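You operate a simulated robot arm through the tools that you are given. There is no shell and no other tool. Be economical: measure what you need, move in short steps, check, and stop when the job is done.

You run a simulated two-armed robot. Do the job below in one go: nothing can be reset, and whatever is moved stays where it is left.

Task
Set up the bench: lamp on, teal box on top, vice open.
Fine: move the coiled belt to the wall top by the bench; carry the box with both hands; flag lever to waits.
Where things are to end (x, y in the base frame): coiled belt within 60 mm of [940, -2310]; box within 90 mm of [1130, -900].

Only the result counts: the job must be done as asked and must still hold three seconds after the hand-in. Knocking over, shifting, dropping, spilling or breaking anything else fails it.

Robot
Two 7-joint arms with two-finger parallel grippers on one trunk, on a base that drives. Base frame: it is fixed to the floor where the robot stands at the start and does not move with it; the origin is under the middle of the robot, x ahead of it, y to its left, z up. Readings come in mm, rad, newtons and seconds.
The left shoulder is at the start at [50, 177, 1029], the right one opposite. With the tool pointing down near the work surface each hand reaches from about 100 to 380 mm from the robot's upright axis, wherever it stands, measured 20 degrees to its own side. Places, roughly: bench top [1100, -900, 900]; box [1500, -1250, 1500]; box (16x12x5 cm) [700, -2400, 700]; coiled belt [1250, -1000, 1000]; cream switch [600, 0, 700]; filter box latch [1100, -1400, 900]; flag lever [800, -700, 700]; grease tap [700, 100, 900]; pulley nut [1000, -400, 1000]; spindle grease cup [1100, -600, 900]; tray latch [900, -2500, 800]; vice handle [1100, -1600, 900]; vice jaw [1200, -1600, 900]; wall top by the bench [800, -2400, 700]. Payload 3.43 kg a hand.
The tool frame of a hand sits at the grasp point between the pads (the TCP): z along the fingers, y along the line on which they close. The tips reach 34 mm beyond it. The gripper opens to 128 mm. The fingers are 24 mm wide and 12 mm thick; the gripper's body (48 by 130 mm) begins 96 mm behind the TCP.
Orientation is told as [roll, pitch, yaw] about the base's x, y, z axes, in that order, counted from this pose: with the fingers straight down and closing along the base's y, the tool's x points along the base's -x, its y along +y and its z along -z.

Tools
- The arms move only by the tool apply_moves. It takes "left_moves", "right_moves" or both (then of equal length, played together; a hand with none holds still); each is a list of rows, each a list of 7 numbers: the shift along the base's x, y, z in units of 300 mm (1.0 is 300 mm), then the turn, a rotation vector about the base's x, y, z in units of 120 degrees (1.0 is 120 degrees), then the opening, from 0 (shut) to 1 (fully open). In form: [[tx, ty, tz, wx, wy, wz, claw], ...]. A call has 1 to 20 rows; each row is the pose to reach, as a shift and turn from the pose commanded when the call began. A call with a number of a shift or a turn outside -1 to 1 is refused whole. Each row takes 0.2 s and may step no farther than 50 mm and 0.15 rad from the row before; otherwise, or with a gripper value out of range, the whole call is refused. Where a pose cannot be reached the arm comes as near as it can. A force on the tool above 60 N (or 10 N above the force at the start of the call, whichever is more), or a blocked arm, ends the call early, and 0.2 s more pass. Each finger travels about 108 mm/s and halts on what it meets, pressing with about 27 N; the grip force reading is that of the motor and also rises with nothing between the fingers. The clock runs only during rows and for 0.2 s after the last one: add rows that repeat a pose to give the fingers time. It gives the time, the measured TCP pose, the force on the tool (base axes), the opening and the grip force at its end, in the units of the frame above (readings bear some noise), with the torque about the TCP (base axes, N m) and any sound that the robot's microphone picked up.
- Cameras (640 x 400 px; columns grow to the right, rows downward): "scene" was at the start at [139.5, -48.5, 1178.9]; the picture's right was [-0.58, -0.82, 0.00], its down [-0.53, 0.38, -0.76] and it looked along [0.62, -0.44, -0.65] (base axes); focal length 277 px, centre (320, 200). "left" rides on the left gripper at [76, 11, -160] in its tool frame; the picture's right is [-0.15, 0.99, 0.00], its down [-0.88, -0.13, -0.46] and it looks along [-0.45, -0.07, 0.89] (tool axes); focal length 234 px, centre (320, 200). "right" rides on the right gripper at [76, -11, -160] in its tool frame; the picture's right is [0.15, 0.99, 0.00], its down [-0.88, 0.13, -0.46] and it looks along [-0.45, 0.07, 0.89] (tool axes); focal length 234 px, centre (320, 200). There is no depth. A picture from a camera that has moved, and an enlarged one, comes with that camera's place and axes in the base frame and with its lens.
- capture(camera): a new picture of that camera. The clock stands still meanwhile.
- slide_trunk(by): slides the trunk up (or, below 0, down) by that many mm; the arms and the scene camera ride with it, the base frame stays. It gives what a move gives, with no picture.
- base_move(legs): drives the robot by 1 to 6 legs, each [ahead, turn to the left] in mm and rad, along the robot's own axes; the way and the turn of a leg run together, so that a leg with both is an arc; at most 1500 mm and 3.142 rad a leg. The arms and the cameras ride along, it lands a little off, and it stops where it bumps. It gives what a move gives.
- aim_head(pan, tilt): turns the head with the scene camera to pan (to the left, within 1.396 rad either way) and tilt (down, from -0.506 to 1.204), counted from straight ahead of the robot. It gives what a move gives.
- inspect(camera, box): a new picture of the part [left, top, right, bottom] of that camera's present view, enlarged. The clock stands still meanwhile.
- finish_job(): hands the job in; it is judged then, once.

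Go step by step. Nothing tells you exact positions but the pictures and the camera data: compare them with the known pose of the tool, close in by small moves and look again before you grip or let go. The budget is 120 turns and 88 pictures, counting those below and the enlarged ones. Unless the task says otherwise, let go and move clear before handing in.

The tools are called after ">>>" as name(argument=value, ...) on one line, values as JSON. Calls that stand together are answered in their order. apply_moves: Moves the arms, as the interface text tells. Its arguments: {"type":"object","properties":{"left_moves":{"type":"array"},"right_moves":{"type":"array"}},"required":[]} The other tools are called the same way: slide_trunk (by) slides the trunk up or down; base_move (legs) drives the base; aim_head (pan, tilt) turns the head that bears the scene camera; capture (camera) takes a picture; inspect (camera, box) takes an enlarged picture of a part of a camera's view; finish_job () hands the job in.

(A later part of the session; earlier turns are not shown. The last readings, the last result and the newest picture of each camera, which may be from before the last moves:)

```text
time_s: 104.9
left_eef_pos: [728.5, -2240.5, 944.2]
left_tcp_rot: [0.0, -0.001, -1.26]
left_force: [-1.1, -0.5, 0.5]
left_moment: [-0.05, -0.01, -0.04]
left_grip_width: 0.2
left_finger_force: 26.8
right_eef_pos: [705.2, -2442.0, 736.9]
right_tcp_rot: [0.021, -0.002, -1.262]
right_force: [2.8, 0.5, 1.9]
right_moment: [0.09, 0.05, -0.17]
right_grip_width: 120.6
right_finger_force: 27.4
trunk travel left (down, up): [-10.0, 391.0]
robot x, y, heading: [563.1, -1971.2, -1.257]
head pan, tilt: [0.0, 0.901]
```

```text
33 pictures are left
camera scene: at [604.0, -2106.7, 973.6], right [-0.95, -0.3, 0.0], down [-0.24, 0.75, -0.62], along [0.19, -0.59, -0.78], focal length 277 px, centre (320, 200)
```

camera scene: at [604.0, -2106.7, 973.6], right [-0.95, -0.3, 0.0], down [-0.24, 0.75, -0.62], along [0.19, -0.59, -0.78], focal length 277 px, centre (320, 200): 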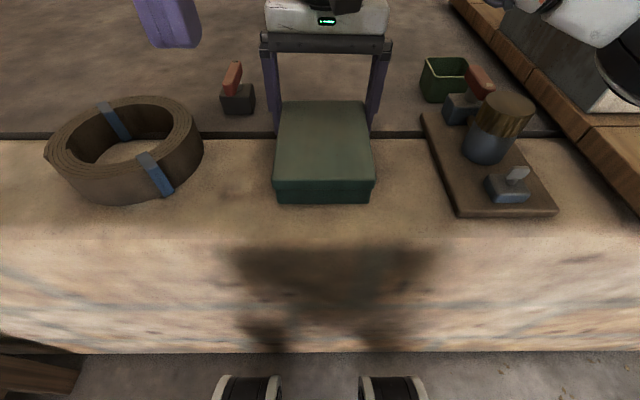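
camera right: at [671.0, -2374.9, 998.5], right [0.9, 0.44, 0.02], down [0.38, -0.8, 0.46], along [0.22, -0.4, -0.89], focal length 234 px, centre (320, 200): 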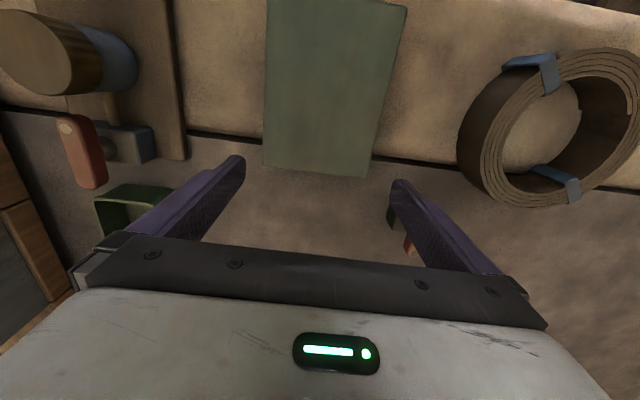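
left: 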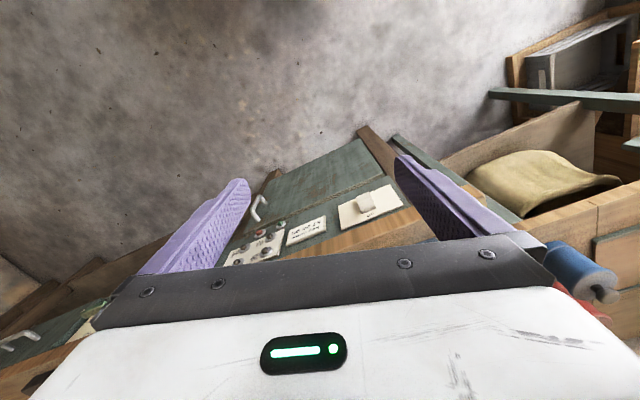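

The right hand holds the far end (120.6 mm). Now I open the left hand, lean it back 0.55 rad, and hover above the near end.

>>> apply_moves(left_moves=[[-0.02, -0.03, -0.04, -0.05, -0.016, 0, 0.3], [-0.05, -0.06, -0.08, -0.1, -0.032, 0, 0.6], [-0.08, -0.1, -0.12, -0.15, -0.048, 0, 0.9], [-0.12, -0.15, -0.17, -0.2, -0.064, 0, 1], [-0.16, -0.22, -0.22, -0.25, -0.08, 0, 1], [-0.198, -0.293, -0.28, -0.25, -0.08, 0, 1], [-0.198, -0.293, -0.353, -0.25, -0.08, 0, 1], [-0.198, -0.293, -0.353, -0.25, -0.08, 0, 1]])

>>> capture(camera="scene")

>>> capture(camera="left")

```text
time_s: 106.7
left_eef_pos: [669.0, -2328.9, 837.9]
left_tcp_rot: [-0.008, -0.552, -1.25]
left_force: [1.2, 0.5, -0.3]
left_moment: [-0.03, -0.02, 0.0]
left_grip_width: 127.7
left_finger_force: 0.0
right_eef_pos: [706.1, -2442.6, 738.8]
right_tcp_rot: [0.02, -0.001, -1.262]
right_force: [-1.3, 0.7, 5.2]
right_moment: [-0.03, 0.65, -0.05]
right_grip_width: 120.9
right_finger_force: 26.9
trunk travel left (down, up): [-10.0, 391.0]
robot x, y, heading: [560.7, -1966.3, -1.267]
head pan, tilt: [0.0, 0.901]
```

```text
32 pictures are left
camera scene: at [572.8, -2106.8, 969.8], right [-0.99, 0.11, 0.0], down [0.09, 0.81, -0.58], along [-0.06, -0.58, -0.81], focal length 277 px, centre (320, 200)
```

scene: 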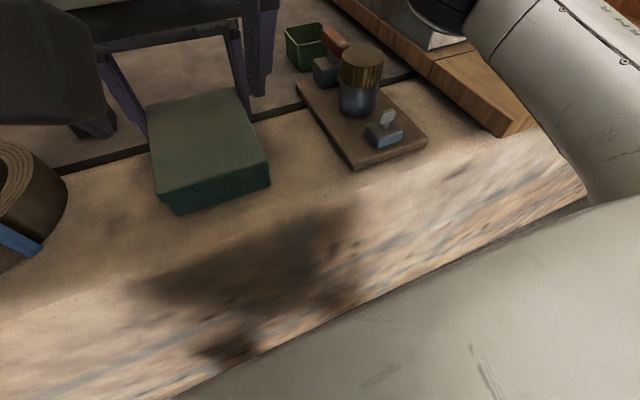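

```text
31 pictures are left
camera left: at [634.3, -2183.1, 934.2], right [0.98, 0.19, 0.07], down [0.04, -0.53, 0.85], along [0.2, -0.83, -0.52], focal length 234 px, centre (320, 200)
```

left: 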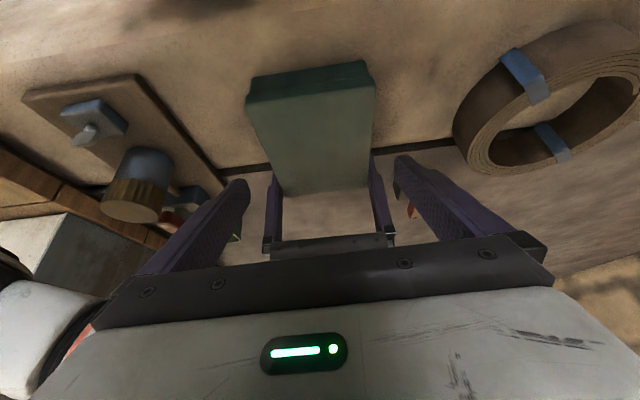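

The head got nudged by the left arm, so I'll pan it out of the way. The left hand lines up laterally with the box; I lower to just above lid height and check.

>>> aim_head(pan=-0.5, tilt=0.85)

>>> apply_moves(left_moves=[[0, 0, -0.05, 0, 0, 0, 1], [0, 0, -0.11, 0, 0, 0, 1], [0, 0, -0.155, 0, 0, 0, 1], [0, 0, -0.155, 0, 0, 0, 1]])

>>> inspect(camera="left", box=[160, 60, 480, 260])

>>> capture(camera="scene")

```text
time_s: 107.7
left_eef_pos: [667.7, -2327.0, 836.8]
left_tcp_rot: [0.002, -0.552, -1.263]
left_force: [0.2, -0.7, 0.6]
left_moment: [-0.01, -0.02, 0.02]
left_grip_width: 128.2
left_finger_force: 0.0
right_eef_pos: [704.9, -2441.5, 736.7]
right_tcp_rot: [0.021, -0.002, -1.262]
right_force: [-3.0, 1.1, 4.8]
right_moment: [-0.07, 0.68, -0.07]
right_grip_width: 120.7
right_finger_force: 26.9
trunk travel left (down, up): [-10.0, 391.0]
robot x, y, heading: [557.7, -1970.2, -1.265]
head pan, tilt: [-0.499, 0.85]
```

```text
time_s: 108.7
left_eef_pos: [667.7, -2327.1, 791.7]
left_tcp_rot: [-0.001, -0.554, -1.258]
left_force: [0.4, -0.2, -0.3]
left_moment: [0.01, 0.0, 0.05]
left_grip_width: 128.1
left_finger_force: 0.0
right_eef_pos: [705.0, -2441.6, 736.9]
right_tcp_rot: [0.025, -0.002, -1.263]
right_force: [-4.1, -0.5, 5.4]
right_moment: [-0.17, 0.71, -0.03]
right_grip_width: 120.3
right_finger_force: 27.3
trunk travel left (down, up): [-10.0, 391.0]
robot x, y, heading: [558.1, -1968.9, -1.263]
head pan, tilt: [-0.499, 0.85]
```

```text
2.00 times, centred on (320, 160) of left
camera zoom: at [632.4, -2180.9, 887.1], right [0.98, 0.18, 0.08], down [0.03, -0.53, 0.85], along [0.2, -0.83, -0.52], focal length 468 px, centre (320, 280)
```

zoom: 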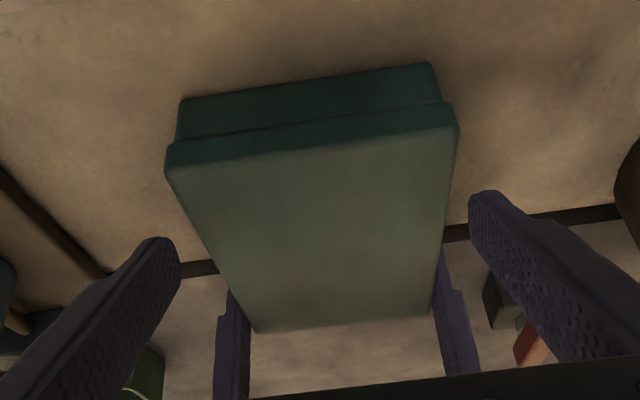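

```text
29 pictures are left
camera scene: at [565.9, -2111.4, 977.5], right [-0.98, 0.19, 0.0], down [0.14, 0.74, -0.66], along [-0.13, -0.65, -0.75], focal length 277 px, centre (320, 200)
```

scene: 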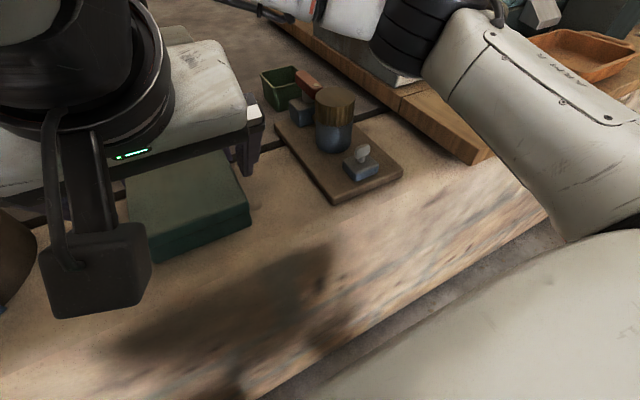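

Aligned within ~2 mm; I nudge the left hand 2 mm to my left and lower past the lid edge in small steps.

>>> apply_moves(left_moves=[[0.0063, 0.002, 0, 0, 0, 0, 1], [0.0063, 0.002, -0.02, 0, 0, 0, 1], [0.0063, 0.002, -0.04, 0, 0, 0, 1], [0.0063, 0.002, -0.06, 0, 0, 0, 1], [0.0063, 0.002, -0.075, 0, 0, 0, 1]])

>>> inspect(camera="left", box=[160, 60, 480, 260])

```text
time_s: 109.8
left_eef_pos: [670.4, -2326.8, 769.5]
left_tcp_rot: [0.002, -0.554, -1.261]
left_force: [-0.2, -0.7, -0.3]
left_moment: [0.03, 0.01, 0.01]
left_grip_width: 128.0
left_finger_force: 0.0
right_eef_pos: [704.6, -2441.9, 737.3]
right_tcp_rot: [0.023, -0.002, -1.262]
right_force: [-3.9, -1.2, 6.1]
right_moment: [-0.2, 0.7, 0.05]
right_grip_width: 120.8
right_finger_force: 27.3
trunk travel left (down, up): [-10.0, 391.0]
robot x, y, heading: [555.7, -1970.2, -1.268]
head pan, tilt: [-0.499, 0.85]
```

```text
2.00 times, centred on (320, 160) of left
camera zoom: at [634.6, -2180.9, 864.9], right [0.98, 0.18, 0.08], down [0.03, -0.53, 0.85], along [0.2, -0.83, -0.52], focal length 468 px, centre (320, 280)
```

zoom: 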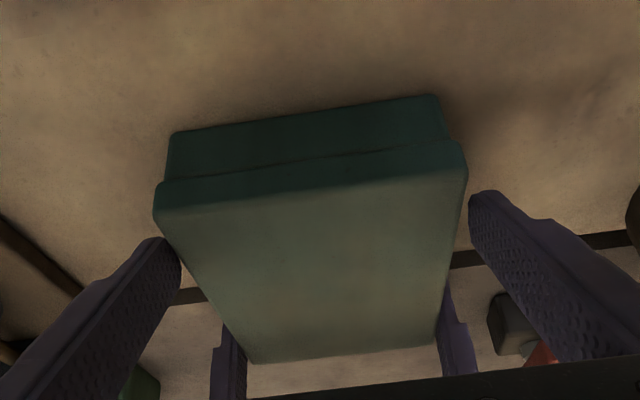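

Both fingertips are just passing the lid edges with no force. I lower the rest and close the left gripper.

>>> apply_moves(left_moves=[[-0.003, -0.001, -0.01, 0, 0, 0, 1], [-0.003, -0.001, -0.03, 0, 0, 0, 1], [-0.003, -0.001, -0.05, 0, 0, 0, 1], [-0.003, -0.001, -0.07, 0, 0, 0, 1], [-0.003, -0.001, -0.09, 0, 0, 0, 1], [-0.003, -0.001, -0.105, 0, 0, 0, 1], [-0.003, -0.001, -0.105, 0, 0, 0, 0.9], [-0.003, -0.001, -0.105, 0, 0, 0, 0.7], [-0.003, -0.001, -0.105, 0, 0, 0, 0.5]], right_moves=[[0, 0, 0, 0, 0, 0, 0.8], [0, 0, 0, 0, 0, 0, 0.8], [0, 0, 0, 0, 0, 0, 0.8], [0, 0, 0, 0, 0, 0, 0.8], [0, 0, 0, 0, 0, 0, 0.8], [0, 0, 0, 0, 0, 0, 0.8], [0, 0, 0, 0, 0, 0, 0.7], [0, 0, 0, 0, 0, 0, 0.5], [0, 0, 0, 0, 0, 0, 0.5]])

>>> capture(camera="left")

```text
time_s: 111.8
left_eef_pos: [668.7, -2327.4, 738.9]
left_tcp_rot: [0.0, -0.552, -1.261]
left_force: [0.4, 0.1, 1.5]
left_moment: [0.48, -0.09, 0.18]
left_grip_width: 120.0
left_finger_force: 26.5
right_eef_pos: [705.5, -2442.3, 737.6]
right_tcp_rot: [0.022, -0.001, -1.262]
right_force: [-3.4, -2.5, 6.5]
right_moment: [-0.39, 1.07, 0.04]
right_grip_width: 120.6
right_finger_force: 27.5
trunk travel left (down, up): [-10.0, 391.0]
robot x, y, heading: [560.3, -1966.3, -1.264]
head pan, tilt: [-0.499, 0.85]
```

```text
27 pictures are left
camera left: at [633.5, -2181.3, 833.9], right [0.98, 0.18, 0.08], down [0.03, -0.53, 0.85], along [0.2, -0.83, -0.52], focal length 234 px, centre (320, 200)
```

left: 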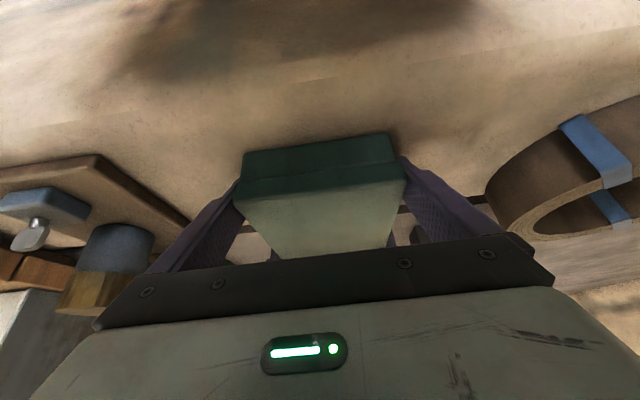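

Both hands hold the box. I lift it with the trunk so that the two hands stay locked relative to each other.

>>> slide_trunk(by=40)

>>> capture(camera="left")

```text
time_s: 112.7
left_eef_pos: [668.1, -2327.9, 778.0]
left_tcp_rot: [-0.001, -0.551, -1.259]
left_force: [0.5, 1.3, -3.1]
left_moment: [0.21, -0.47, 0.25]
left_grip_width: 120.2
left_finger_force: 27.3
right_eef_pos: [705.5, -2442.4, 777.4]
right_tcp_rot: [0.021, -0.001, -1.262]
right_force: [-0.1, -1.9, -0.8]
right_moment: [-0.04, 0.47, -0.19]
right_grip_width: 120.5
right_finger_force: 26.9
trunk travel left (down, up): [-50.0, 351.0]
robot x, y, heading: [557.0, -1970.9, -1.262]
head pan, tilt: [-0.499, 0.85]
```

```text
26 pictures are left
camera left: at [633.8, -2181.8, 873.5], right [0.98, 0.18, 0.08], down [0.03, -0.53, 0.85], along [0.2, -0.83, -0.52], focal length 234 px, centre (320, 200)
```

left: 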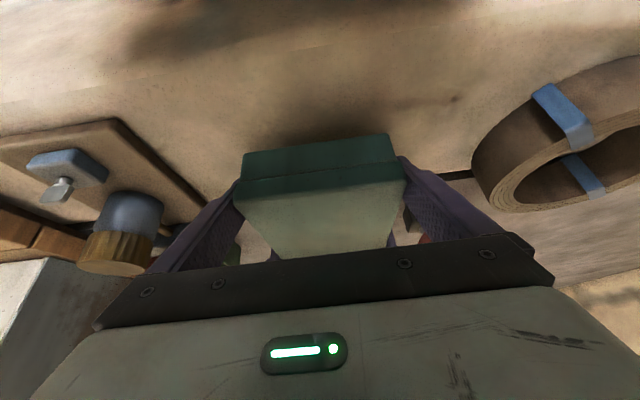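

The box is held level and light. I raise it well clear, reverse along the bench, then turn to face it.

>>> slide_trunk(by=270)

>>> base_move(legs=[[-846, 0]])

>>> base_move(legs=[[0, 1.57]])

>>> capture(camera="scene")

```text
time_s: 115.4
left_eef_pos: [668.9, -2327.0, 1048.0]
left_tcp_rot: [-0.001, -0.552, -1.259]
left_force: [-0.8, 1.7, -4.0]
left_moment: [0.47, -1.27, 0.3]
left_grip_width: 119.8
left_finger_force: 26.9
right_eef_pos: [704.8, -2443.4, 1047.7]
right_tcp_rot: [0.021, -0.002, -1.261]
right_force: [0.1, -1.8, -0.3]
right_moment: [-0.31, 1.34, -0.22]
right_grip_width: 120.3
right_finger_force: 27.2
trunk travel left (down, up): [-320.0, 81.0]
robot x, y, heading: [559.5, -1967.8, -1.263]
head pan, tilt: [-0.499, 0.85]
```

```text
time_s: 119.9
left_eef_pos: [411.8, -1519.1, 1046.3]
left_tcp_rot: [0.001, -0.55, -1.264]
left_force: [0.7, 3.2, -2.4]
left_moment: [0.38, -1.02, 0.18]
left_grip_width: 120.0
left_finger_force: 27.2
right_eef_pos: [449.1, -1635.8, 1046.3]
right_tcp_rot: [0.022, -0.001, -1.269]
right_force: [-0.9, -3.5, -1.7]
right_moment: [-0.33, 1.05, 0.03]
right_grip_width: 120.4
right_finger_force: 26.6
trunk travel left (down, up): [-320.0, 81.0]
robot x, y, heading: [305.6, -1163.8, -1.27]
head pan, tilt: [-0.499, 0.85]
```

```text
time_s: 124.2
left_eef_pos: [664.2, -1053.2, 1048.0]
left_tcp_rot: [-0.001, -0.551, 0.301]
left_force: [2.2, -2.4, -2.0]
left_moment: [1.23, 0.47, -0.16]
left_grip_width: 119.9
left_finger_force: 27.2
right_eef_pos: [779.4, -1017.8, 1047.1]
right_tcp_rot: [0.022, 0.0, 0.301]
right_force: [-2.1, 2.0, -1.4]
right_moment: [-1.22, -0.41, -0.14]
right_grip_width: 120.5
right_finger_force: 27.5
trunk travel left (down, up): [-320.0, 81.0]
robot x, y, heading: [303.5, -1156.2, 0.303]
head pan, tilt: [-0.499, 0.85]
```

```text
25 pictures are left
camera scene: at [448.6, -1154.5, 1287.4], right [-0.2, -0.98, 0.0], down [-0.74, 0.15, -0.66], along [0.65, -0.13, -0.75], focal length 277 px, centre (320, 200)
```

scene: 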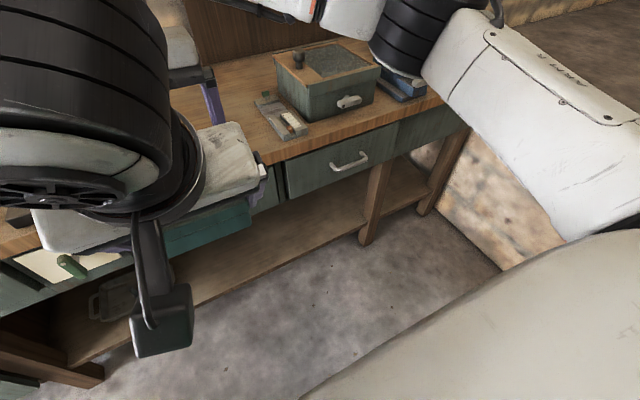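

The box is still firmly held; it needs ~432 mm forward. I drive 355 mm in, at raised height, then will extend both arms a bit.

>>> base_move(legs=[[300, 0.01], [55, 0]])

>>> capture(camera="left")

>>> capture(camera="scene")

```text
time_s: 126.8
left_eef_pos: [1004.0, -941.0, 1047.6]
left_tcp_rot: [0.0, -0.549, 0.313]
left_force: [1.2, -2.9, -1.6]
left_moment: [1.35, 0.35, 0.08]
left_grip_width: 119.9
left_finger_force: 27.3
right_eef_pos: [1118.8, -902.8, 1045.3]
right_tcp_rot: [0.021, 0.001, 0.316]
right_force: [-0.4, 3.5, -2.0]
right_moment: [-1.38, -0.25, -0.54]
right_grip_width: 120.3
right_finger_force: 27.4
trunk travel left (down, up): [-320.0, 81.0]
robot x, y, heading: [646.1, -1052.0, 0.314]
head pan, tilt: [-0.499, 0.85]
```

```text
24 pictures are left
camera left: at [860.0, -974.4, 1143.4], right [-0.19, 0.98, 0.08], down [0.53, 0.03, 0.85], along [0.83, 0.2, -0.52], focal length 234 px, centre (320, 200)
```

left: 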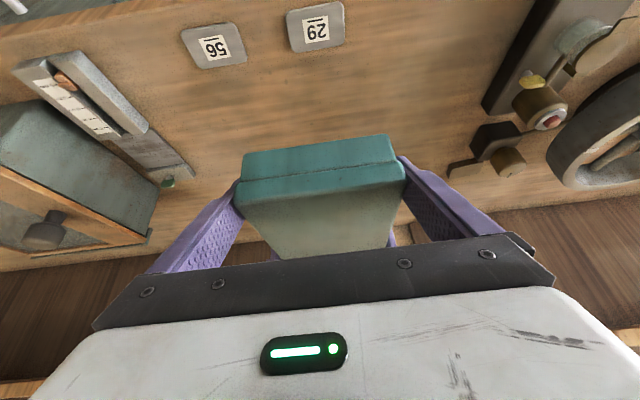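

```text
23 pictures are left
camera scene: at [790.6, -1044.2, 1287.2], right [-0.18, -0.98, 0.0], down [-0.74, 0.14, -0.66], along [0.65, -0.12, -0.75], focal length 277 px, centre (320, 200)
```

scene: 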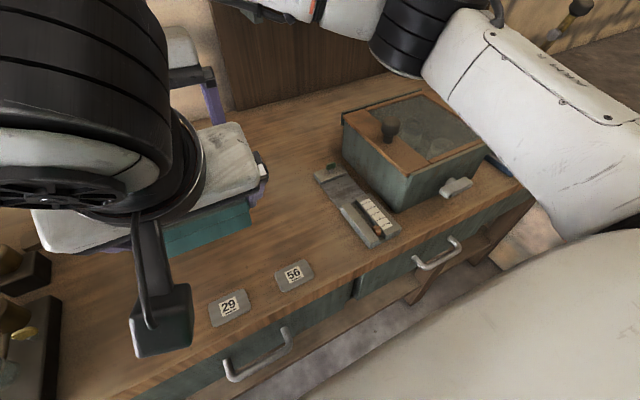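

The box is 73 mm short of its goal, centred over a clear patch. I extend both hands together by 45 mm in small equal steps.

>>> apply_moves(left_moves=[[0.025, 0.008, 0, 0, 0, 0, 0.5], [0.05, 0.016, 0, 0, 0, 0, 0.5], [0.075, 0.024, 0, 0, 0, 0, 0.5], [0.1, 0.032, 0, 0, 0, 0, 0.5], [0.12, 0.039, 0, 0, 0, 0, 0.5], [0.143, 0.046, 0, 0, 0, 0, 0.5]], right_moves=[[0.025, 0.008, 0, 0, 0, 0, 0.5], [0.05, 0.016, 0, 0, 0, 0, 0.5], [0.075, 0.024, 0, 0, 0, 0, 0.5], [0.1, 0.032, 0, 0, 0, 0, 0.5], [0.12, 0.039, 0, 0, 0, 0, 0.5], [0.143, 0.046, 0, 0, 0, 0, 0.5]])

```text
time_s: 128.2
left_eef_pos: [1047.9, -926.7, 1047.0]
left_tcp_rot: [0.002, -0.55, 0.312]
left_force: [-1.4, -4.2, -0.2]
left_moment: [1.66, -0.34, 0.1]
left_grip_width: 119.8
left_finger_force: 26.4
right_eef_pos: [1162.2, -889.9, 1047.0]
right_tcp_rot: [0.02, -0.001, 0.312]
right_force: [1.9, 5.2, -4.5]
right_moment: [-1.61, 0.18, -0.57]
right_grip_width: 120.4
right_finger_force: 26.9
trunk travel left (down, up): [-320.0, 81.0]
robot x, y, heading: [645.6, -1049.1, 0.312]
head pan, tilt: [-0.499, 0.85]
```

Both hands followed exactly; the box is now ~28 mm from the goal. I lower with the trunk, first most of the way.

>>> slide_trunk(by=-125)

>>> capture(camera="left")

```text
time_s: 129.7
left_eef_pos: [1046.5, -927.3, 922.1]
left_tcp_rot: [0.001, -0.552, 0.314]
left_force: [-6.5, -5.9, 5.8]
left_moment: [1.57, 0.2, -0.23]
left_grip_width: 119.9
left_finger_force: 27.3
right_eef_pos: [1161.4, -891.3, 921.8]
right_tcp_rot: [0.021, -0.003, 0.315]
right_force: [6.9, 5.3, -9.9]
right_moment: [-1.32, -1.05, -0.23]
right_grip_width: 120.5
right_finger_force: 26.8
trunk travel left (down, up): [-195.0, 206.0]
robot x, y, heading: [643.5, -1052.8, 0.314]
head pan, tilt: [-0.499, 0.85]
```

```text
22 pictures are left
camera left: at [901.8, -960.7, 1018.3], right [-0.19, 0.98, 0.08], down [0.53, 0.03, 0.85], along [0.83, 0.2, -0.52], focal length 234 px, centre (320, 200)
```

left: 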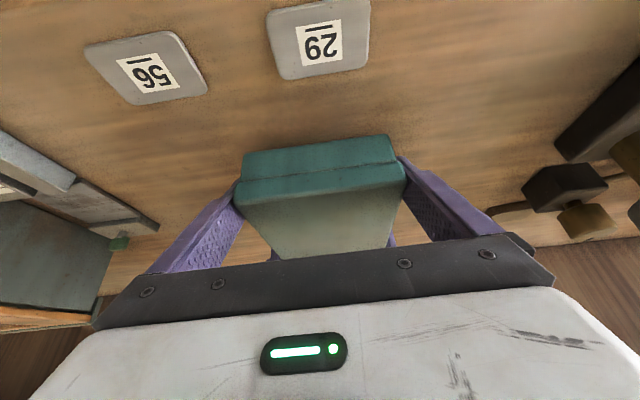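

The patch beneath is clear of the cards and tray. I lower the last ~24 mm in small steps, checking force.

>>> slide_trunk(by=-19)

>>> slide_trunk(by=-4)

```text
time_s: 130.4
left_eef_pos: [1047.2, -926.9, 903.6]
left_tcp_rot: [0.0, -0.551, 0.314]
left_force: [-8.1, -6.4, 5.9]
left_moment: [1.4, -0.01, -0.39]
left_grip_width: 119.9
left_finger_force: 27.3
right_eef_pos: [1160.8, -889.6, 902.7]
right_tcp_rot: [0.021, -0.002, 0.314]
right_force: [8.4, 5.5, -10.5]
right_moment: [-1.1, -0.96, 0.04]
right_grip_width: 120.3
right_finger_force: 27.4
trunk travel left (down, up): [-176.0, 225.0]
robot x, y, heading: [646.3, -1052.5, 0.316]
head pan, tilt: [-0.499, 0.85]
```

```text
time_s: 130.9
left_eef_pos: [1047.4, -927.1, 899.3]
left_tcp_rot: [0.001, -0.552, 0.314]
left_force: [-9.3, -6.3, 7.5]
left_moment: [1.32, -0.14, -0.46]
left_grip_width: 120.0
left_finger_force: 26.8
right_eef_pos: [1162.3, -891.2, 899.4]
right_tcp_rot: [0.021, -0.001, 0.314]
right_force: [10.1, 5.5, -10.6]
right_moment: [-1.01, -0.85, 0.16]
right_grip_width: 120.3
right_finger_force: 27.1
trunk travel left (down, up): [-172.0, 229.0]
robot x, y, heading: [644.0, -1050.6, 0.313]
head pan, tilt: [-0.499, 0.85]
```

>>> slide_trunk(by=-3)

>>> inspect(camera="left", box=[200, 80, 440, 230])

```text
time_s: 131.4
left_eef_pos: [1046.4, -926.2, 898.8]
left_tcp_rot: [-0.003, -0.552, 0.318]
left_force: [-9.5, -4.6, 17.4]
left_moment: [0.71, 0.69, -0.28]
left_grip_width: 119.8
left_finger_force: 27.3
right_eef_pos: [1160.6, -890.3, 898.4]
right_tcp_rot: [0.021, -0.004, 0.311]
right_force: [13.9, 8.0, 0.7]
right_moment: [-2.11, -0.49, 0.08]
right_grip_width: 120.3
right_finger_force: 26.7
trunk travel left (down, up): [-169.0, 232.0]
robot x, y, heading: [648.4, -1054.1, 0.31]
head pan, tilt: [-0.499, 0.85]
```

```text
2.67 times, centred on (320, 155) of left
camera zoom: at [901.4, -960.7, 993.6], right [-0.19, 0.98, 0.07], down [0.52, 0.04, 0.85], along [0.83, 0.2, -0.52], focal length 624 px, centre (320, 320)
```

zoom: 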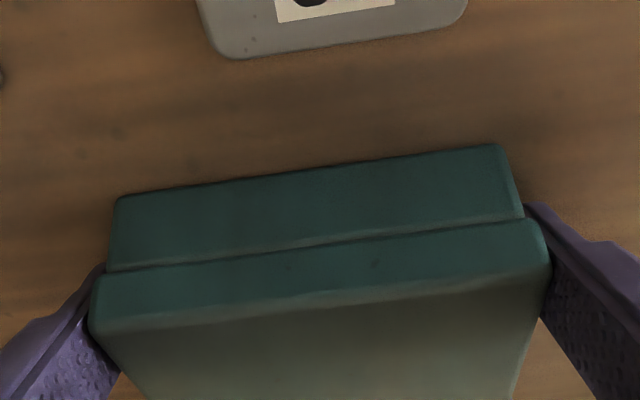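

The box rests on the bench. I open both hands fully and lift the left one straight up first.

>>> apply_moves(left_moves=[[0, 0, 0, 0, 0, 0, 0.97], [0, 0, 0, 0, 0, 0, 1], [0, 0, 0, 0, 0, 0, 1], [0, 0, 0.02, 0, 0, 0, 1], [0, 0, 0.06, 0, 0, 0, 1], [0, 0, 0.12, 0, 0, 0, 1], [0, 0, 0.2, 0, 0, 0, 1], [0, 0, 0.3, 0, 0, 0, 1], [0, 0, 0.45, 0, 0, 0, 1]], right_moves=[[0, 0, 0, 0, 0, 0, 0.97], [0, 0, 0, 0, 0, 0, 1], [0, 0, 0, 0, 0, 0, 1], [0, 0, 0, 0, 0, 0, 1], [0, 0, 0, 0, 0, 0, 1], [0, 0, 0, 0, 0, 0, 1], [0, 0, 0, 0, 0, 0, 1], [0, 0, 0, 0, 0, 0, 1], [0, 0, 0, 0, 0, 0, 1]])

>>> apply_moves(right_moves=[[0, 0, 0.02, 0, 0, 0, 1], [0, 0, 0.06, 0, 0, 0, 1], [0, 0, 0.12, 0, 0, 0, 1], [0, 0, 0.2, 0, 0, 0, 1], [0, 0, 0.3, 0, 0, 0, 1], [0, 0, 0.42, 0, 0, 0, 1]])

>>> capture(camera="left")

```text
time_s: 133.4
left_eef_pos: [1046.9, -927.2, 1029.7]
left_tcp_rot: [0.001, -0.552, 0.316]
left_force: [-0.1, -0.3, 1.0]
left_moment: [0.01, 0.04, 0.02]
left_grip_width: 127.9
left_finger_force: 0.1
right_eef_pos: [1161.5, -889.7, 895.7]
right_tcp_rot: [0.022, -0.001, 0.313]
right_force: [-0.3, 0.4, 0.8]
right_moment: [-0.01, 0.03, 0.02]
right_grip_width: 128.0
right_finger_force: 0.1
trunk travel left (down, up): [-169.0, 232.0]
robot x, y, heading: [644.8, -1054.1, 0.309]
head pan, tilt: [-0.499, 0.85]
```

```text
time_s: 134.8
left_eef_pos: [1046.4, -927.7, 1029.5]
left_tcp_rot: [-0.001, -0.552, 0.314]
left_force: [0.8, -1.1, -0.4]
left_moment: [-0.02, -0.01, -0.06]
left_grip_width: 128.2
left_finger_force: 0.0
right_eef_pos: [1159.5, -889.2, 1023.4]
right_tcp_rot: [0.019, -0.003, 0.315]
right_force: [0.3, -0.2, -0.1]
right_moment: [0.01, 0.01, -0.04]
right_grip_width: 127.9
right_finger_force: 0.1
trunk travel left (down, up): [-169.0, 232.0]
robot x, y, heading: [643.7, -1051.2, 0.311]
head pan, tilt: [-0.499, 0.85]
```

```text
20 pictures are left
camera left: at [901.8, -960.8, 1126.6], right [-0.19, 0.98, 0.08], down [0.53, 0.03, 0.85], along [0.83, 0.2, -0.52], focal length 234 px, centre (320, 200)
```

left: 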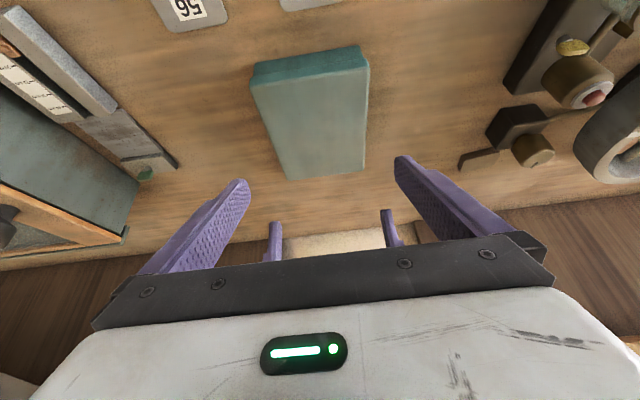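

The box stands on the bench at about (1102, -909), squarely. Now the vice: I back off, stow both hands, and drive along to it.

>>> base_move(legs=[[-340, 0]])

>>> apply_moves(left_moves=[[-0.05, 0.027, 0, -0.0115, 0.036, 0, 0.8], [-0.1, 0.054, 0, -0.023, 0.072, 0, 0.6], [-0.15, 0.08, 0, -0.0345, 0.107, 0, 0.4], [-0.2, 0.11, 0, -0.046, 0.143, 0, 0.2], [-0.25, 0.14, 0, -0.0575, 0.179, 0, 0], [-0.3, 0.17, 0, -0.069, 0.215, 0, 0], [-0.34, 0.19, 0, -0.08, 0.25, 0, 0]], right_moves=[[-0.064, -0.113, 0, 0, 0, 0, 0.8], [-0.127, -0.227, 0, 0, 0, 0, 0.6], [-0.191, -0.34, 0, 0, 0, 0, 0.4], [-0.254, -0.454, 0, 0, 0, 0, 0.2], [-0.318, -0.567, 0, 0, 0, 0, 0], [-0.381, -0.68, 0, 0, 0, 0, 0], [-0.445, -0.794, 0, 0, 0, 0, 0]])

>>> base_move(legs=[[0, -1.57], [540, 0], [0, 1.57]])

>>> aim_head(pan=-0.2, tilt=0.55)

>>> capture(camera="scene")

```text
time_s: 137.0
left_eef_pos: [722.4, -1033.0, 1030.2]
left_tcp_rot: [0.001, -0.55, 0.315]
left_force: [-0.6, -0.3, -0.1]
left_moment: [0.0, 0.0, -0.01]
left_grip_width: 127.8
left_finger_force: 0.0
right_eef_pos: [836.8, -994.8, 1022.1]
right_tcp_rot: [0.022, -0.001, 0.312]
right_force: [0.9, 1.3, -0.9]
right_moment: [-0.02, -0.02, 0.02]
right_grip_width: 127.9
right_finger_force: 0.0
trunk travel left (down, up): [-169.0, 232.0]
robot x, y, heading: [319.5, -1157.7, 0.318]
head pan, tilt: [-0.499, 0.85]
```

```text
time_s: 138.6
left_eef_pos: [619.2, -976.3, 1030.4]
left_tcp_rot: [0.003, -0.002, 0.314]
left_force: [0.0, -0.1, 1.2]
left_moment: [-0.01, 0.0, 0.0]
left_grip_width: 0.0
left_finger_force: 26.6
right_eef_pos: [702.6, -1235.4, 1024.5]
right_tcp_rot: [0.021, -0.002, 0.313]
right_force: [1.3, -0.5, 0.9]
right_moment: [0.01, 0.01, -0.02]
right_grip_width: 0.2
right_finger_force: 26.7
trunk travel left (down, up): [-169.0, 232.0]
robot x, y, heading: [320.1, -1155.4, 0.309]
head pan, tilt: [-0.499, 0.85]
```

```text
time_s: 149.4
left_eef_pos: [789.8, -1477.4, 1029.7]
left_tcp_rot: [0.002, 0.0, 0.339]
left_force: [-0.1, 0.3, -0.2]
left_moment: [0.01, 0.06, -0.03]
left_grip_width: 0.0
left_finger_force: 27.2
right_eef_pos: [877.7, -1735.1, 1024.5]
right_tcp_rot: [0.02, -0.003, 0.338]
right_force: [-0.1, 0.1, -0.6]
right_moment: [0.0, -0.01, 0.02]
right_grip_width: 0.1
right_finger_force: 26.8
trunk travel left (down, up): [-169.0, 232.0]
robot x, y, heading: [492.0, -1664.1, 0.337]
head pan, tilt: [-0.499, 0.85]
```

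```text
time_s: 150.2
left_eef_pos: [789.6, -1477.1, 1030.9]
left_tcp_rot: [0.003, -0.003, 0.34]
left_force: [-0.4, 0.0, 0.3]
left_moment: [0.0, 0.0, -0.03]
left_grip_width: 0.0
left_finger_force: 26.8
right_eef_pos: [878.8, -1736.6, 1024.1]
right_tcp_rot: [0.02, -0.002, 0.338]
right_force: [-0.2, -0.8, -0.7]
right_moment: [0.01, 0.0, 0.01]
right_grip_width: 0.0
right_finger_force: 26.7
trunk travel left (down, up): [-169.0, 232.0]
robot x, y, heading: [493.9, -1666.2, 0.34]
head pan, tilt: [-0.201, 0.55]
```

```text
19 pictures are left
camera scene: at [650.0, -1631.4, 1161.8], right [0.14, -0.99, 0.0], down [-0.52, -0.07, -0.85], along [0.84, 0.12, -0.52], focal length 277 px, centre (320, 200)
```

scene: 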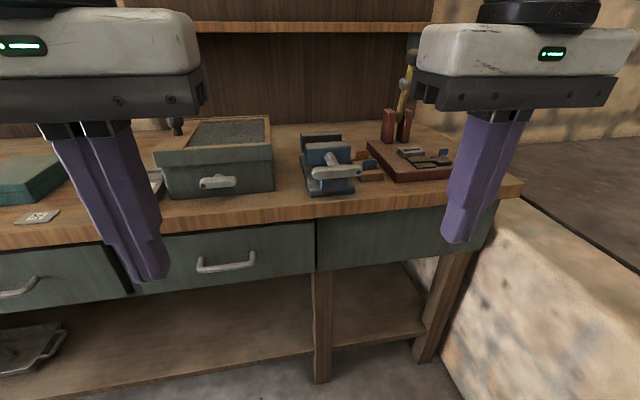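

Vice in view, between the filter box and the red base. I enlarge it to see its handle and jaws.

>>> inspect(camera="scene", box=[270, 110, 430, 210])

```text
4.00 times, centred on (350, 160) of scene
camera zoom: at [650.0, -1631.4, 1161.8], right [0.14, -0.99, 0.0], down [-0.52, -0.07, -0.85], along [0.84, 0.12, -0.52], focal length 1107 px, centre (200, 360)
```

zoom: 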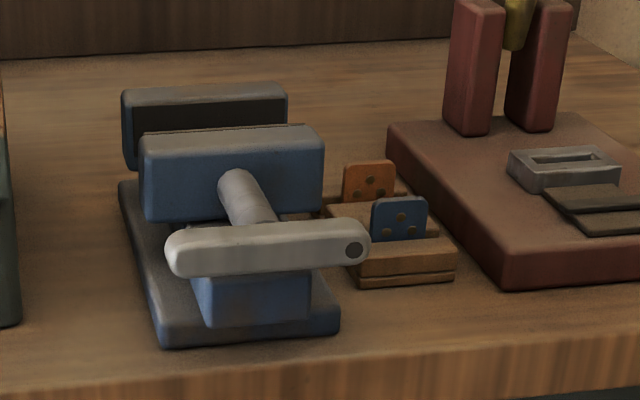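

The vice's screw faces me with a ~98 mm cross-handle at about (1137, -1595, 930), dot at right. I'll turn it anticlockwise like the lever: drive in slightly, raise the trunk, and tilt the right hand forward.

>>> base_move(legs=[[30, 0]])

>>> slide_trunk(by=40)

>>> apply_moves(right_moves=[[0.041, 0.014, -0.037, 0.019, -0.054, 0, 0], [0.082, 0.029, -0.073, 0.038, -0.108, 0, 0], [0.123, 0.043, -0.11, 0.057, -0.162, 0, 0], [0.164, 0.058, -0.147, 0.076, -0.216, 0, 0], [0.205, 0.072, -0.184, 0.096, -0.27, 0, 0], [0.245, 0.086, -0.22, 0.115, -0.324, 0, 0], [0.286, 0.101, -0.257, 0.134, -0.378, 0, 0], [0.327, 0.115, -0.294, 0.153, -0.432, 0, 0], [0.368, 0.13, -0.33, 0.172, -0.486, 0, 0], [0.409, 0.144, -0.367, 0.191, -0.54, 0, 0]])

>>> capture(camera="right")

>>> capture(camera="scene")

```text
time_s: 151.0
left_eef_pos: [817.6, -1468.3, 1030.4]
left_tcp_rot: [0.003, 0.0, 0.338]
left_force: [0.1, -0.2, -0.1]
left_moment: [0.01, 0.0, 0.02]
left_grip_width: 0.0
left_finger_force: 26.8
right_eef_pos: [906.8, -1724.0, 1023.9]
right_tcp_rot: [0.02, -0.002, 0.337]
right_force: [0.1, 1.3, -0.2]
right_moment: [0.0, 0.01, -0.01]
right_grip_width: 0.1
right_finger_force: 27.3
trunk travel left (down, up): [-169.0, 232.0]
robot x, y, heading: [522.5, -1659.2, 0.34]
head pan, tilt: [-0.201, 0.55]
```

```text
time_s: 151.9
left_eef_pos: [817.7, -1468.0, 1070.9]
left_tcp_rot: [0.004, -0.001, 0.34]
left_force: [0.1, -0.2, 0.2]
left_moment: [0.01, 0.04, -0.02]
left_grip_width: 0.1
left_finger_force: 26.8
right_eef_pos: [907.0, -1725.0, 1064.0]
right_tcp_rot: [0.021, -0.002, 0.339]
right_force: [0.1, -0.5, -0.2]
right_moment: [0.02, 0.0, 0.03]
right_grip_width: 0.2
right_finger_force: 26.5
trunk travel left (down, up): [-209.0, 192.0]
robot x, y, heading: [523.0, -1659.6, 0.341]
head pan, tilt: [-0.201, 0.55]
```

```text
time_s: 154.1
left_eef_pos: [817.7, -1466.9, 1071.3]
left_tcp_rot: [0.004, -0.001, 0.339]
left_force: [0.3, -0.7, 0.6]
left_moment: [0.03, -0.03, 0.02]
left_grip_width: 0.4
left_finger_force: 26.9
right_eef_pos: [1048.4, -1669.4, 955.0]
right_tcp_rot: [0.024, -1.203, 0.336]
right_force: [0.2, 0.2, 1.1]
right_moment: [0.02, 0.04, 0.0]
right_grip_width: 0.0
right_finger_force: 27.0
right hand out of reach, approached as far as the arm can: row 8, 9, 10
trunk travel left (down, up): [-209.0, 192.0]
robot x, y, heading: [523.2, -1658.1, 0.34]
head pan, tilt: [-0.201, 0.55]
```

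```text
17 pictures are left
camera right: at [887.6, -1742.2, 941.5], right [-0.4, 0.91, -0.13], down [-0.14, 0.08, 0.99], along [0.91, 0.41, 0.1], focal length 234 px, centre (320, 200)
```

right: 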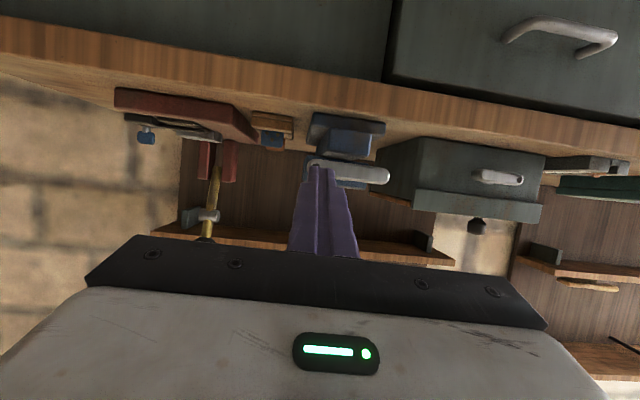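

```text
16 pictures are left
camera scene: at [678.2, -1621.5, 1201.9], right [0.14, -0.99, 0.0], down [-0.52, -0.07, -0.85], along [0.84, 0.12, -0.52], focal length 277 px, centre (320, 200)
```

scene: 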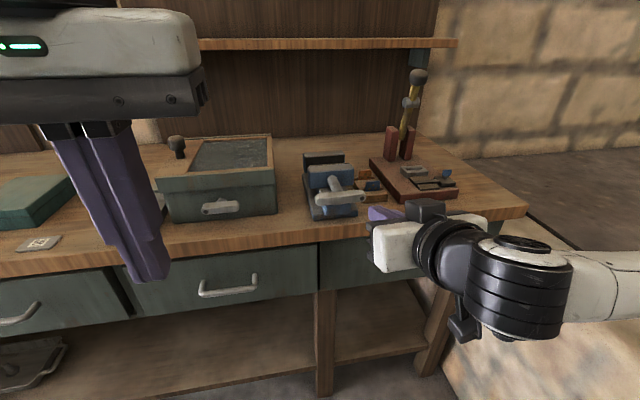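

The handle centre is now fixed at ≈(1142, -1591, 928). I lower the fingertip and slide it under the dot end.

>>> apply_moves(right_moves=[[-0.004, 0.011, -0.09, 0, 0, 0, 0], [-0.008, 0.022, -0.183, 0, 0, 0, 0], [0.09, 0.055, -0.183, 0, 0, 0, 0], [0.18, 0.087, -0.183, 0, 0, 0, 0], [0.263, 0.117, -0.183, 0, 0, 0, 0], [0.263, 0.117, -0.183, 0, 0, 0, 0]])

>>> inspect(camera="right", box=[200, 80, 440, 230])

>>> inspect(camera="scene", box=[260, 120, 480, 260])

```text
time_s: 155.5
left_eef_pos: [813.5, -1470.2, 1071.2]
left_tcp_rot: [0.004, -0.004, 0.339]
left_force: [0.1, 0.0, -0.8]
left_moment: [0.04, 0.01, -0.02]
left_grip_width: 0.0
left_finger_force: 27.4
right_eef_pos: [1123.0, -1635.4, 899.1]
right_tcp_rot: [0.025, -1.198, 0.336]
right_force: [-31.1, -14.6, 5.9]
right_moment: [0.11, -0.14, -0.04]
right_grip_width: 0.0
right_finger_force: 27.0
trunk travel left (down, up): [-209.0, 192.0]
robot x, y, heading: [524.3, -1658.8, 0.336]
head pan, tilt: [-0.201, 0.55]
```

```text
2.67 times, centred on (320, 155) of right
camera zoom: at [961.3, -1708.3, 887.3], right [-0.4, 0.91, -0.13], down [-0.14, 0.08, 0.99], along [0.91, 0.41, 0.1], focal length 624 px, centre (320, 320)
```

zoom: 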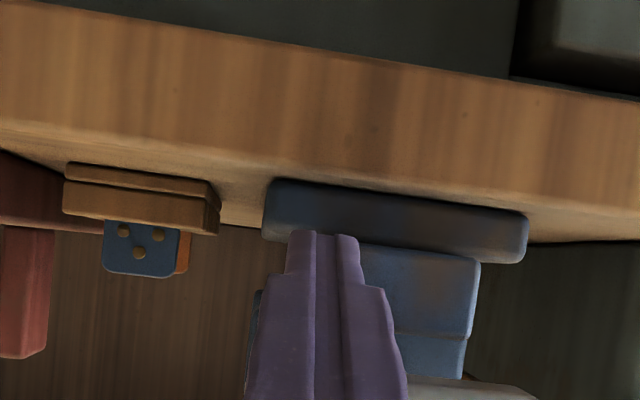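

```text
2.86 times, centred on (370, 190) of scene
camera zoom: at [674.3, -1623.2, 1202.6], right [0.14, -0.99, 0.0], down [-0.51, -0.07, -0.85], along [0.85, 0.12, -0.52], focal length 791 px, centre (177, 229)
```

zoom: 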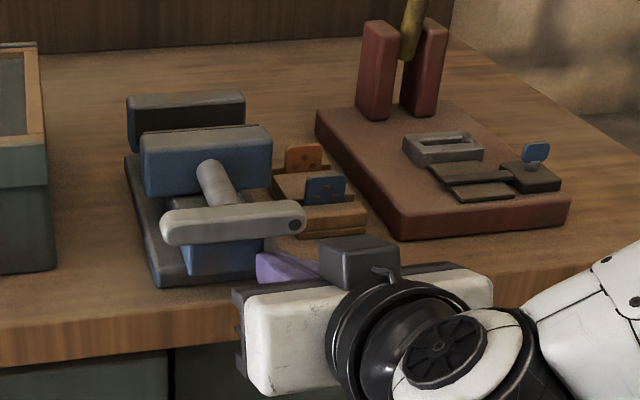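

The tip has lightly met the vice base front. I back it 8 mm and sweep up the arc so it lifts the handle's dot end.

>>> apply_moves(right_moves=[[-0.025, -0.009, 0, 0, 0, 0, 0], [-0.026, -0.006, 0.047, 0, 0, 0, 0], [-0.013, -0.024, 0.092, 0, 0, 0, 0], [-0.002, -0.025, 0.141, 0, 0, 0, 0], [-0.006, -0.013, 0.189, 0, 0, 0, 0], [-0.013, 0.005, 0.221, 0, 0, 0, 0], [-0.022, 0.031, 0.247, 0, 0, 0, 0], [-0.026, 0.044, 0.253, 0, 0, 0, 0]])

>>> inspect(camera="scene", box=[260, 120, 480, 260])

```text
time_s: 157.3
left_eef_pos: [817.6, -1470.2, 1071.1]
left_tcp_rot: [0.005, 0.0, 0.339]
left_force: [-0.8, -0.1, 0.3]
left_moment: [0.01, -0.04, 0.04]
left_grip_width: 0.1
left_finger_force: 27.4
right_eef_pos: [1121.2, -1625.3, 976.0]
right_tcp_rot: [0.023, -1.204, 0.329]
right_force: [0.7, -12.4, -0.6]
right_moment: [-0.15, -0.02, -0.08]
right_grip_width: 0.0
right_finger_force: 27.1
trunk travel left (down, up): [-209.0, 192.0]
robot x, y, heading: [522.8, -1656.6, 0.332]
head pan, tilt: [-0.201, 0.55]
```

```text
2.86 times, centred on (370, 190) of scene
camera zoom: at [678.4, -1622.9, 1201.9], right [0.14, -0.99, 0.0], down [-0.52, -0.07, -0.85], along [0.84, 0.12, -0.52], focal length 791 px, centre (177, 229)
```

zoom: 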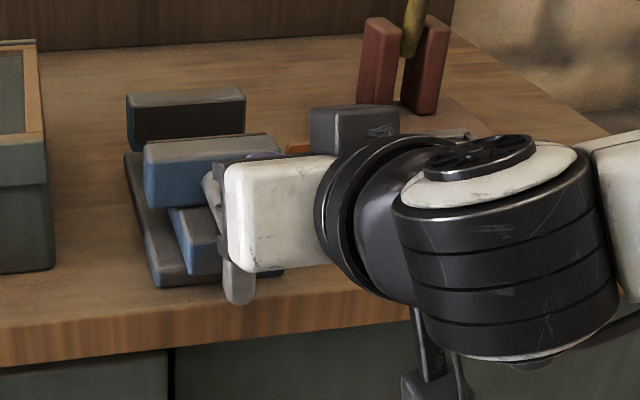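

The handle turned and the front jaw moved out toward me, so this is the opening direction. I push a little further and watch the force.

>>> apply_moves(right_moves=[[-0.004, 0.01, 0.005, 0, 0, 0, 0], [-0.007, 0.02, 0.01, 0, 0, 0, 0]])

>>> inspect(camera="right", box=[200, 40, 440, 230])

```text
time_s: 157.9
left_eef_pos: [815.9, -1472.0, 1071.8]
left_tcp_rot: [0.007, -0.002, 0.337]
left_force: [-0.7, -0.2, 0.2]
left_moment: [0.03, 0.02, -0.01]
left_grip_width: 0.3
left_finger_force: 26.2
right_eef_pos: [1119.7, -1623.9, 975.3]
right_tcp_rot: [0.019, -1.199, 0.321]
right_force: [4.2, -35.3, -3.1]
right_moment: [-0.48, -0.03, -0.31]
right_grip_width: 0.1
right_finger_force: 26.9
trunk travel left (down, up): [-209.0, 192.0]
robot x, y, heading: [524.0, -1664.5, 0.337]
head pan, tilt: [-0.201, 0.55]
```

```text
2.11 times, centred on (320, 135) of right
camera zoom: at [958.0, -1693.1, 963.6], right [-0.38, 0.92, -0.13], down [-0.14, 0.08, 0.99], along [0.91, 0.39, 0.1], focal length 493 px, centre (320, 337)
```

zoom: 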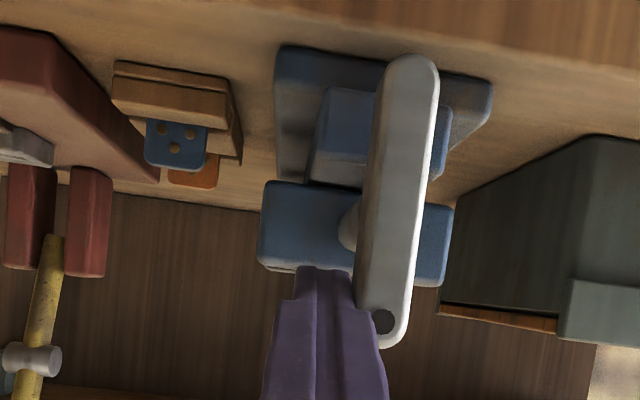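

The handle is vertical and at its stop. I ease off to the right, pull straight back, and check the jaws.

>>> apply_moves(right_moves=[[0.015, -0.042, 0, 0, 0, 0, 0], [-0.06, -0.07, 0, 0, 0, 0, 0], [-0.18, -0.11, 0, 0, 0, 0, 0], [-0.3, -0.15, 0, 0, 0, 0, 0], [-0.33, -0.22, 0.03, -0.02, 0.06, 0, 0], [-0.36, -0.29, 0.06, -0.04, 0.12, 0, 0], [-0.39, -0.36, 0.09, -0.06, 0.18, 0, 0], [-0.42, -0.43, 0.12, -0.08, 0.24, 0, 0]])

>>> capture(camera="scene")

>>> inspect(camera="scene", box=[260, 120, 480, 260])

```text
time_s: 159.7
left_eef_pos: [817.1, -1467.8, 1070.6]
left_tcp_rot: [0.004, -0.003, 0.339]
left_force: [-0.1, 0.4, 0.7]
left_moment: [0.0, -0.01, 0.02]
left_grip_width: 0.0
left_finger_force: 27.0
right_eef_pos: [990.2, -1744.3, 1014.1]
right_tcp_rot: [0.035, -0.671, 0.331]
right_force: [0.7, -0.2, 0.5]
right_moment: [-0.02, 0.03, 0.01]
right_grip_width: 0.0
right_finger_force: 26.6
right hand out of reach, approached as far as the arm can: row 4, 5
trunk travel left (down, up): [-209.0, 192.0]
robot x, y, heading: [523.6, -1656.9, 0.336]
head pan, tilt: [-0.201, 0.55]
```

```text
11 pictures are left
camera scene: at [678.1, -1621.5, 1201.8], right [0.14, -0.99, 0.0], down [-0.52, -0.07, -0.85], along [0.84, 0.12, -0.52], focal length 277 px, centre (320, 200)
```

scene: 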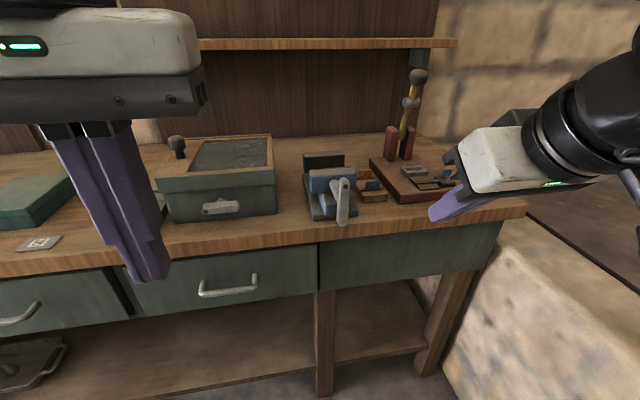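

```text
2.86 times, centred on (370, 190) of scene
camera zoom: at [678.1, -1621.5, 1201.8], right [0.14, -0.99, 0.0], down [-0.52, -0.07, -0.85], along [0.84, 0.12, -0.52], focal length 791 px, centre (177, 229)
```

zoom: 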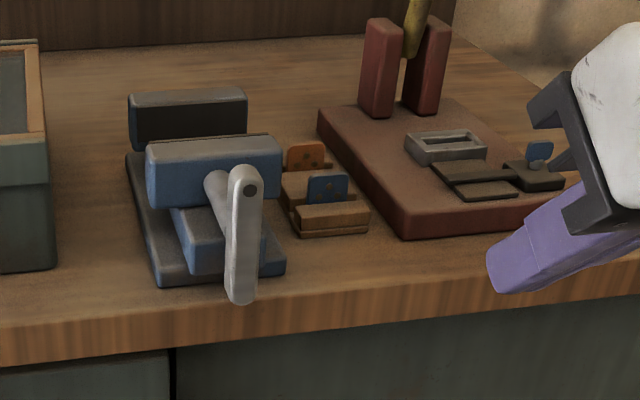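

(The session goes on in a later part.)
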